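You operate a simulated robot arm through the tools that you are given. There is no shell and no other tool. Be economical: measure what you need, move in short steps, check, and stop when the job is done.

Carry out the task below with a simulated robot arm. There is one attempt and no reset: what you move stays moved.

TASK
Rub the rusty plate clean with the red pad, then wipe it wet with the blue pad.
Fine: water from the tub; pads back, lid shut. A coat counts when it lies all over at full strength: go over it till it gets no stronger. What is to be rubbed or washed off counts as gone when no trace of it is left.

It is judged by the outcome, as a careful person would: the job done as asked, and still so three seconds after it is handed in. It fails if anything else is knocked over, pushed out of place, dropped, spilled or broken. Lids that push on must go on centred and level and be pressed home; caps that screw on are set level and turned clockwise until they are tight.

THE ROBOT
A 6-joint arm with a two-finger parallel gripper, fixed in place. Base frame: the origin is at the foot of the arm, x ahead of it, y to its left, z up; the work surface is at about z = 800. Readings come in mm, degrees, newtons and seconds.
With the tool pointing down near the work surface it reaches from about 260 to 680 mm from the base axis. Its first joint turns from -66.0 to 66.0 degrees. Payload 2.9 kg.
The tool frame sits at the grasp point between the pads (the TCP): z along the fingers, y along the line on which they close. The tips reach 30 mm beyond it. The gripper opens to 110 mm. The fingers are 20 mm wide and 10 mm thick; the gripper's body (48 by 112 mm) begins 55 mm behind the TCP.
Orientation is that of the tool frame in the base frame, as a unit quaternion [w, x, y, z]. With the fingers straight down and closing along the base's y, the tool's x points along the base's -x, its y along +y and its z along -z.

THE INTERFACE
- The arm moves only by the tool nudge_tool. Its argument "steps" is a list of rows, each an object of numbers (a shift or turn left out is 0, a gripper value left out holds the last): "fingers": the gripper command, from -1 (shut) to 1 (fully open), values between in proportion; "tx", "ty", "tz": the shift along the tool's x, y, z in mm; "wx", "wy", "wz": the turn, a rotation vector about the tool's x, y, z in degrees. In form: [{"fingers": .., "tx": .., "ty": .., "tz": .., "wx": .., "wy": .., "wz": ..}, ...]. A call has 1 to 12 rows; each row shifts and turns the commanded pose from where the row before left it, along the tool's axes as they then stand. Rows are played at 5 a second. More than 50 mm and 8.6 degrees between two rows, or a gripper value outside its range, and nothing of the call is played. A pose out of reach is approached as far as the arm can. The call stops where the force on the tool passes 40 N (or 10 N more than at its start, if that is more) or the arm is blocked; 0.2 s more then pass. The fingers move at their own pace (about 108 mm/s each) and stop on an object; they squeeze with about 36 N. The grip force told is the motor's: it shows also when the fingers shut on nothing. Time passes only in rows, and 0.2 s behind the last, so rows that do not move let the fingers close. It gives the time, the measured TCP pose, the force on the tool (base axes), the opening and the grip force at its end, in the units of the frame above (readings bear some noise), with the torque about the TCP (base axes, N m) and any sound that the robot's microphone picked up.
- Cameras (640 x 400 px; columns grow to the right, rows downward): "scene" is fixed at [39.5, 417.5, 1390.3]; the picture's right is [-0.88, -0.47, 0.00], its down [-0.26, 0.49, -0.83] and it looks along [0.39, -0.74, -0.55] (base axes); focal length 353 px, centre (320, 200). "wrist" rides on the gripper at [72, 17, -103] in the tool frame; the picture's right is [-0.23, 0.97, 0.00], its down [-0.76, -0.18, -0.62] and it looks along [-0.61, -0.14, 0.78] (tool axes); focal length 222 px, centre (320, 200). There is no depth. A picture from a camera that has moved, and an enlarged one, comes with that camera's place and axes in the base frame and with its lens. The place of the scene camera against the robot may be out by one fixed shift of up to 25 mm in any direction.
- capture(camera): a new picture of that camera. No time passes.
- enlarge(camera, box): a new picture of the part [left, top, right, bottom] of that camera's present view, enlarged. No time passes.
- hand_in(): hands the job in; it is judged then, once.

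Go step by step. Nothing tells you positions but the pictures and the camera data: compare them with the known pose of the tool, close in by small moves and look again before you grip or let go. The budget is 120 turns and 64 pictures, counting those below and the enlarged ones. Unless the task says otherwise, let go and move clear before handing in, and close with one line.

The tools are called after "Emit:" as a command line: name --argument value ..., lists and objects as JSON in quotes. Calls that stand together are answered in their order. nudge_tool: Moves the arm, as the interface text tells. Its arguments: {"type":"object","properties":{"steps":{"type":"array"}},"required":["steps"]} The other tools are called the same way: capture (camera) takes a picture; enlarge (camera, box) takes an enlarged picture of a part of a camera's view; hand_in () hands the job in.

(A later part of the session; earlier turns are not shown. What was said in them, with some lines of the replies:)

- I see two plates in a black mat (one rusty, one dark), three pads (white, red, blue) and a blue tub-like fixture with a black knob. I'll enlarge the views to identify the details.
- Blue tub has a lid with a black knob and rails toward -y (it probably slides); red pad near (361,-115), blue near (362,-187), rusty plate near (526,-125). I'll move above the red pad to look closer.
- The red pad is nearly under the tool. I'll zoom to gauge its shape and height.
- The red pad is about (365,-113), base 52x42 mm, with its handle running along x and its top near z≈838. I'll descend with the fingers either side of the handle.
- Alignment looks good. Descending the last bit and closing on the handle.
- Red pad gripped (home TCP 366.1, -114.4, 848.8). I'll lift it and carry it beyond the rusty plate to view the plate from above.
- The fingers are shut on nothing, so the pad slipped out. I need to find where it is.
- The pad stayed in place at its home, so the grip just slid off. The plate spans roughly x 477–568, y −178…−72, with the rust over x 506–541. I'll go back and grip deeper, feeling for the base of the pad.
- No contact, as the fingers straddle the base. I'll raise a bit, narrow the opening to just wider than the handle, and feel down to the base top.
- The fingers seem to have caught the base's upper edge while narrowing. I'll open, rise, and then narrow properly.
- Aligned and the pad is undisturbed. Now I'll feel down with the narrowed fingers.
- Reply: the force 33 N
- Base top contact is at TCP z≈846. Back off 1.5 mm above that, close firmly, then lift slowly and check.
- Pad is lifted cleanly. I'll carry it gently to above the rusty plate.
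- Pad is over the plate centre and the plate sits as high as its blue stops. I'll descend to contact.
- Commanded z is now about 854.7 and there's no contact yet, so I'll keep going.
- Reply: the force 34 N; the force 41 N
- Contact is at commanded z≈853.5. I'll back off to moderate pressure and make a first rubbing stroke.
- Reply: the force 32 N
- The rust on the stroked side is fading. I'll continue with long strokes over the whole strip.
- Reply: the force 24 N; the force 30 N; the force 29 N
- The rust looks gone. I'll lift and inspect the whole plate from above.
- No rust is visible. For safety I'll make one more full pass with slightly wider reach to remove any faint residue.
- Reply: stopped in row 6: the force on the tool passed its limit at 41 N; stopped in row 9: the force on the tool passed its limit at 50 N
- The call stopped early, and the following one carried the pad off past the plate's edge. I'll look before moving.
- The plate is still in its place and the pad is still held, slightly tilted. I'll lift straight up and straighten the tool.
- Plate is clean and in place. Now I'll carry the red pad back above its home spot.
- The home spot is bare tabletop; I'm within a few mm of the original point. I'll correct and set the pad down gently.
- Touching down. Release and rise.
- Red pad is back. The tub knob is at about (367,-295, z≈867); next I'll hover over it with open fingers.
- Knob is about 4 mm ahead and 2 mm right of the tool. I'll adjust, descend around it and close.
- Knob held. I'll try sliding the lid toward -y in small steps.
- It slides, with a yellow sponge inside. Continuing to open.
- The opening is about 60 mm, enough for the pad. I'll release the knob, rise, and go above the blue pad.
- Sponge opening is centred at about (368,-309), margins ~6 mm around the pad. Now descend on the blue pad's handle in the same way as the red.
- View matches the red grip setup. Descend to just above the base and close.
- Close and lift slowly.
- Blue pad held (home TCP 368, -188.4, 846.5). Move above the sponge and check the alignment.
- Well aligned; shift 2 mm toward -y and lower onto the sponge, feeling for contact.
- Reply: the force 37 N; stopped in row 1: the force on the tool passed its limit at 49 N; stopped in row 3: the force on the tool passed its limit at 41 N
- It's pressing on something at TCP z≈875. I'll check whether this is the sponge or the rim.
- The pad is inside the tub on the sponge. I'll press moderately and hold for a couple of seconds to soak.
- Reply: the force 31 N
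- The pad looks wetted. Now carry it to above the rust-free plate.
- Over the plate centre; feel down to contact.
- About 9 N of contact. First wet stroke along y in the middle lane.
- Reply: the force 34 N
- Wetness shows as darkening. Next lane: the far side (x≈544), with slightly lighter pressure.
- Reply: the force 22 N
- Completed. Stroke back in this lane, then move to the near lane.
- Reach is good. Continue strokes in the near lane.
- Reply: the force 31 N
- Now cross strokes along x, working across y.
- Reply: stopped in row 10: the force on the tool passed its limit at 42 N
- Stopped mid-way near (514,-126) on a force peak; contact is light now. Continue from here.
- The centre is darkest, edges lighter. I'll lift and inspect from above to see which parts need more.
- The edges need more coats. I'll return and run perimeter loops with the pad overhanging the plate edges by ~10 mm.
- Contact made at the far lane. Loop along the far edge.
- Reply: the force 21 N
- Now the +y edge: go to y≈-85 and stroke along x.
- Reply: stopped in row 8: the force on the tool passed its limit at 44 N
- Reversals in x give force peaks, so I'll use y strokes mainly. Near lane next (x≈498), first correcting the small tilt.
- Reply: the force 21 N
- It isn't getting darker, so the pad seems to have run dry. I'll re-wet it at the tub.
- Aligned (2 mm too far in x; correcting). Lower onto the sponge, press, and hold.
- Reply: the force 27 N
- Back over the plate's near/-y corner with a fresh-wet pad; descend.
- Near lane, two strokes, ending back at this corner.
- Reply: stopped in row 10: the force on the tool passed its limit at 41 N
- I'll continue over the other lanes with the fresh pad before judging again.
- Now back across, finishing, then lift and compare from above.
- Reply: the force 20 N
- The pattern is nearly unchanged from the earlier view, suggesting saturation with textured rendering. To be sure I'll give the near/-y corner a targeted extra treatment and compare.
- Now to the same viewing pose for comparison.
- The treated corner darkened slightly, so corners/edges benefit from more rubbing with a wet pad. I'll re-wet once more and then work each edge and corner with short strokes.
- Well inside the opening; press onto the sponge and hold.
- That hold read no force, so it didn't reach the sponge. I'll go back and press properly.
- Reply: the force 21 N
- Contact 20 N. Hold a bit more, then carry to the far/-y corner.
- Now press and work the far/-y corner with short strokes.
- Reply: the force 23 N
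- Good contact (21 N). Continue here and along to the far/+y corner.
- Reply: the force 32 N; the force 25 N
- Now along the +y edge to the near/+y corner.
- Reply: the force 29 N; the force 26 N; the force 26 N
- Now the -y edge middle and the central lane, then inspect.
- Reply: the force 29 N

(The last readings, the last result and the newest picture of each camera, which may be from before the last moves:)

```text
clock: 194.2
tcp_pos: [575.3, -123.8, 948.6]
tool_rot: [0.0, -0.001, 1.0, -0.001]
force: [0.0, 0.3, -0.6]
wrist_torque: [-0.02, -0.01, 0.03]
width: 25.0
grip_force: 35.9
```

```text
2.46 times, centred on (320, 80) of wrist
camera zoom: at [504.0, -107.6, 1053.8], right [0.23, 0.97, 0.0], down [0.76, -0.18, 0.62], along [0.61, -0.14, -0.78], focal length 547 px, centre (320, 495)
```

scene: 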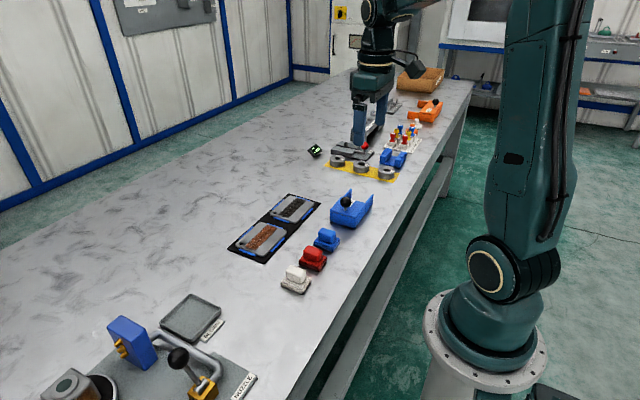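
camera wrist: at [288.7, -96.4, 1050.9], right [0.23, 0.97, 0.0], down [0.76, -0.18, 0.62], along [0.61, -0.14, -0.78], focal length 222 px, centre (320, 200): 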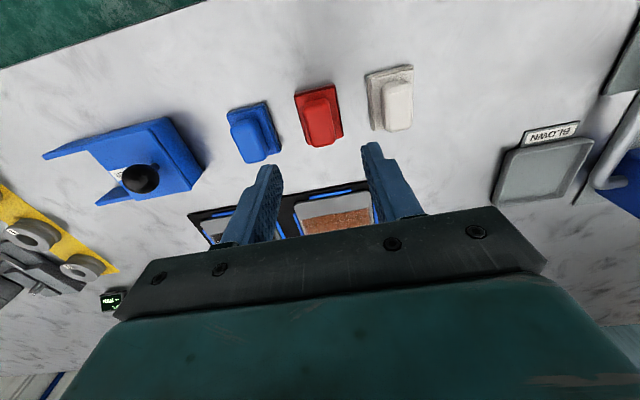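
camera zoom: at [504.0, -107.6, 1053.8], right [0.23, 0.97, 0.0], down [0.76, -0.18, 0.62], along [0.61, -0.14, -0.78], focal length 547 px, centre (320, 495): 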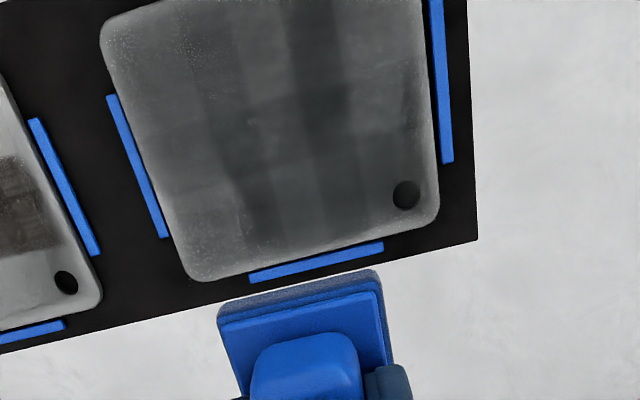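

No further change, so the coat is at full strength. Now return the blue pad to its home (368, -188.4).

Emit:
nudge_tool --steps '[{"tx": 12, "ty": -4}, {"tx": 20, "ty": -6.4}, {"tx": 22, "ty": -7}, {"tx": 22, "ty": -7}, {"tx": 22, "ty": -7}, {"tx": 22, "ty": -7}, {"tx": 22, "ty": -7}, {"tx": 22, "ty": -7}, {"tx": 20, "ty": -6}, {"tx": 14, "ty": -4}, {"tx": 9, "ty": -2}, {}]'

Emit:
nudge_tool --steps '[{"tz": 20}, {"tz": 20}, {}]'

Emit:
nudge_tool --steps '[{"tz": 20}, {"tz": 10}, {}]'

Emit:
nudge_tool --steps '[{"tz": 10}, {"tz": 10}, {}]'

```text
clock: 196.8
tcp_pos: [369.2, -188.8, 948.7]
tool_rot: [0.0, 0.0, 1.0, 0.0]
force: [-0.4, 0.3, -0.3]
wrist_torque: [-0.02, 0.0, 0.0]
width: 25.1
grip_force: 35.9
```

```text
clock: 197.6
tcp_pos: [367.9, -190.0, 907.5]
tool_rot: [-0.001, 0.001, 1.0, 0.0]
force: [-0.2, 0.8, 0.0]
wrist_torque: [-0.01, 0.0, 0.01]
width: 25.6
grip_force: 36.2
```

```text
clock: 198.4
tcp_pos: [366.9, -188.7, 878.3]
tool_rot: [0.0, 0.0, 1.0, 0.0]
force: [0.7, -0.4, 1.0]
wrist_torque: [0.0, 0.03, 0.03]
width: 25.2
grip_force: 36.0
```

```text
clock: 199.2
tcp_pos: [368.4, -187.5, 858.6]
tool_rot: [0.0, 0.0, 1.0, -0.001]
force: [0.0, -0.9, -0.5]
wrist_torque: [0.03, 0.02, -0.01]
width: 25.0
grip_force: 36.1
```

Position averages match home; lower gently to contact.

Emit:
nudge_tool --steps '[{"tz": 6}, {"tz": 3}, {"tz": 1}, {"tz": 0.7}, {}]'

Emit:
nudge_tool --steps '[{"tz": 0.7}, {}]'

Emit:
nudge_tool --steps '[{"tz": 0.7}, {}]'

```text
clock: 200.4
tcp_pos: [366.7, -189.1, 848.7]
tool_rot: [0.001, 0.0, 1.0, 0.0]
force: [0.4, 0.3, -0.9]
wrist_torque: [-0.03, -0.01, -0.02]
width: 25.1
grip_force: 35.9
```

```text
clock: 201.0
tcp_pos: [369.4, -186.6, 847.6]
tool_rot: [0.0, 0.0, 1.0, 0.0]
force: [-0.4, -0.1, -0.5]
wrist_torque: [0.0, -0.05, -0.02]
width: 25.3
grip_force: 35.9
```

```text
clock: 201.6
tcp_pos: [367.5, -187.1, 847.0]
tool_rot: [0.0, 0.0, 1.0, 0.0]
force: [-0.8, -0.7, -0.7]
wrist_torque: [0.0, -0.02, -0.03]
width: 25.3
grip_force: 36.0
```

Emit:
nudge_tool --steps '[{"tz": 0.7}, {}]'

Emit:
nudge_tool --steps '[{"tz": 0.5}, {}]'

```text
clock: 202.2
tcp_pos: [367.8, -187.4, 846.3]
tool_rot: [0.0, 0.0, 1.0, 0.0]
force: [-1.6, 0.3, 1.3]
wrist_torque: [0.0, -0.04, 0.03]
width: 25.1
grip_force: 36.1
```

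```text
clock: 202.8
tcp_pos: [368.9, -186.7, 845.6]
tool_rot: [0.001, -0.001, 1.0, 0.0]
force: [0.2, 2.6, 5.9]
wrist_torque: [0.14, -0.07, 0.02]
width: 25.4
grip_force: 35.7
```

Touching the table: release, rise, and go above the lid knob.

Emit:
nudge_tool --steps '[{"fingers": -0.1}, {}, {"tz": -15}, {"tz": -30}, {"tz": -40}, {"fingers": 0.1, "ty": -40}, {"ty": -45}, {"ty": -45}, {"ty": -42}, {}]'

Emit:
enlarge --camera "wrist" --box '[150, 20, 530, 250]'

```text
clock: 205.0
tcp_pos: [367.8, -357.9, 928.9]
tool_rot: [0.0, 0.0, 1.0, -0.001]
force: [-0.2, -0.7, 0.8]
wrist_torque: [0.03, 0.02, -0.04]
width: 60.3
grip_force: 0.1
```

```text
1.68 times, centred on (340, 135) of wrist
camera zoom: at [296.6, -340.6, 1032.7], right [0.23, 0.97, 0.0], down [0.76, -0.18, 0.62], along [0.61, -0.14, -0.78], focal length 374 px, centre (286, 310)
```

zoom: 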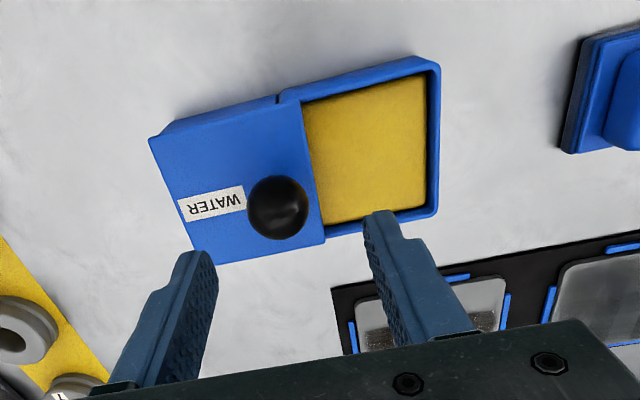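

Knob slightly off: adjust 2 mm, descend and grip.

Emit:
nudge_tool --steps '[{"tx": 2, "ty": -2.3, "tz": 20}, {"tz": 15}, {"tz": 10}, {"tz": 5}, {}, {"fingers": -1}, {}, {}, {}]'

Emit:
nudge_tool --steps '[{"ty": 6}, {"ty": 10}, {"ty": 10}, {"ty": 10}, {"ty": 10}, {"ty": 8}, {"ty": 4}, {}]'

```text
clock: 207.0
tcp_pos: [365.8, -359.8, 880.6]
tool_rot: [0.001, 0.0, 1.0, 0.0]
force: [1.0, 0.4, -1.3]
wrist_torque: [-0.05, -0.08, 0.0]
width: 28.8
grip_force: 45.1
```

```text
clock: 208.8
tcp_pos: [365.0, -303.1, 880.1]
tool_rot: [0.0, -0.001, 1.0, 0.0]
force: [0.0, -0.2, -5.2]
wrist_torque: [-0.01, 0.14, -0.14]
width: 28.7
grip_force: 45.1
```

Nearly shut; push gently until it stops.

Emit:
nudge_tool --steps '[{"ty": 3}, {"ty": 2}, {"ty": 1}, {"ty": 1}, {}]'

Emit:
nudge_tool --steps '[{"ty": 1}, {"ty": 1}, {}]'

```text
clock: 210.0
tcp_pos: [365.1, -296.5, 880.6]
tool_rot: [-0.001, -0.001, 1.0, 0.001]
force: [3.5, -0.1, -32.6]
wrist_torque: [-0.05, -0.28, -0.01]
width: 28.7
grip_force: 45.4
```

```text
clock: 210.8
tcp_pos: [365.7, -296.1, 881.3]
tool_rot: [-0.001, 0.0, 1.0, 0.0]
force: [3.3, -6.1, -31.8]
wrist_torque: [-0.11, -0.16, 0.07]
width: 29.0
grip_force: 45.0
```

At the end the lid pulls down (seating). I'll lower a bit to relieve, and push for a firm stop.

Emit:
nudge_tool --steps '[{"tz": 1.2}, {"ty": 0.7}, {}]'

Emit:
enlarge --camera "scene" --box '[310, 150, 390, 220]'

```text
clock: 211.6
tcp_pos: [365.2, -295.3, 881.3]
tool_rot: [-0.001, 0.0, 1.0, -0.001]
force: [-6.3, -8.0, -16.6]
wrist_torque: [-0.09, 0.15, 0.04]
width: 28.5
grip_force: 45.2
```

```text
5.71 times, centred on (350, 185) of scene
camera zoom: at [39.6, 417.1, 1390.5], right [-0.88, -0.47, 0.0], down [-0.26, 0.49, -0.83], along [0.39, -0.74, -0.55], focal length 2015 px, centre (149, 286)
```

zoom: 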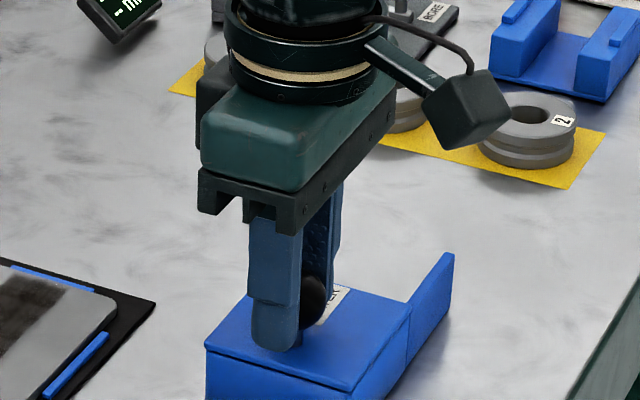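

Looks closed. One more small push, relieve downward pull, then release and rise.

Emit:
nudge_tool --steps '[{"tz": 1}, {"ty": 1}, {"ty": 0.5}, {}]'

Emit:
nudge_tool --steps '[{"fingers": 0.1}, {}, {"tz": -15}, {"tz": -30}, {"tz": -40}, {"ty": -20, "tz": -30}, {}]'

Emit:
capture --camera "wrist"

Emit:
enlarge --camera "scene" --box '[220, 150, 400, 300]'

```text
clock: 212.6
tcp_pos: [366.0, -295.6, 881.2]
tool_rot: [0.001, 0.003, 1.0, -0.004]
force: [-13.2, -18.4, 15.7]
wrist_torque: [-0.29, -0.07, -0.02]
width: 28.5
grip_force: 45.2
```

```text
clock: 214.2
tcp_pos: [364.4, -314.0, 992.9]
tool_rot: [0.0, 0.0, 1.0, 0.0]
force: [0.0, 0.2, 0.8]
wrist_torque: [0.02, 0.01, 0.0]
width: 60.7
grip_force: 0.0
```

```text
6 pictures are left
camera wrist: at [293.3, -296.3, 1096.5], right [0.23, 0.97, 0.0], down [0.76, -0.18, 0.62], along [0.61, -0.14, -0.78], focal length 222 px, centre (320, 200)
```

wrist: 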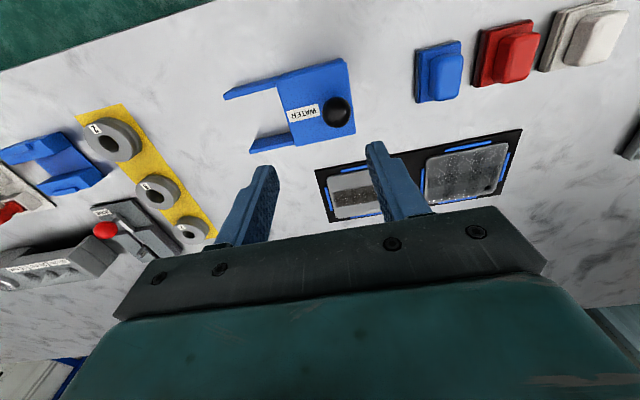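

```text
2.67 times, centred on (310, 225) of scene
camera zoom: at [39.5, 417.5, 1390.3], right [-0.88, -0.47, 0.0], down [-0.26, 0.49, -0.83], along [0.39, -0.74, -0.55], focal length 940 px, centre (347, 133)
```

zoom: 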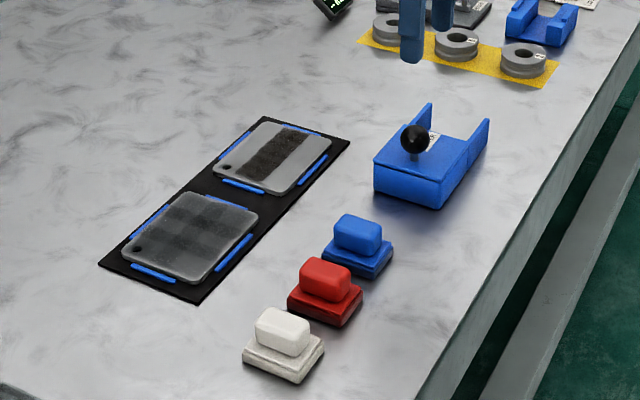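

Lid is shut against its stop, all pads are home. One last close look at the wet plate.

Emit:
enlarge --camera "scene" --box '[225, 215, 300, 270]'

```text
7.27 times, centred on (262, 242) of scene
camera zoom: at [39.5, 417.5, 1390.3], right [-0.88, -0.47, 0.0], down [-0.26, 0.49, -0.83], along [0.39, -0.74, -0.55], focal length 2564 px, centre (738, -109)
```

zoom: 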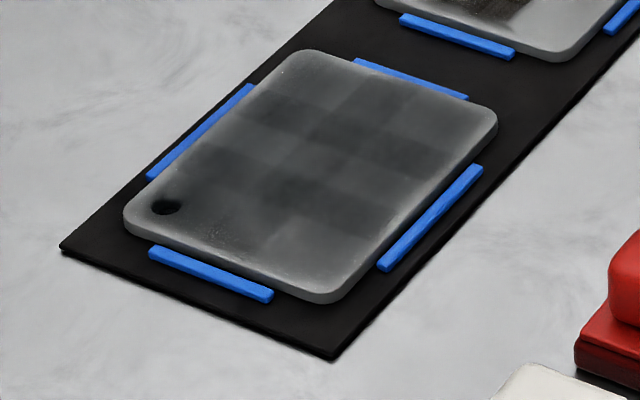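

The wet coat covers the whole plate and did not change with extra rubbing, and everything else is back in its place. Handing in.

Emit:
hand_in

```text
The job is handed in.
```

I rubbed the rusty plate with the red pad until no rust was visible, then wiped it wet all over with the blue pad and water from the tub. Both pads are back and the lid is shut. The coat still looks lighter at the edges; more wiping didn't change that, so I took it as full strength.
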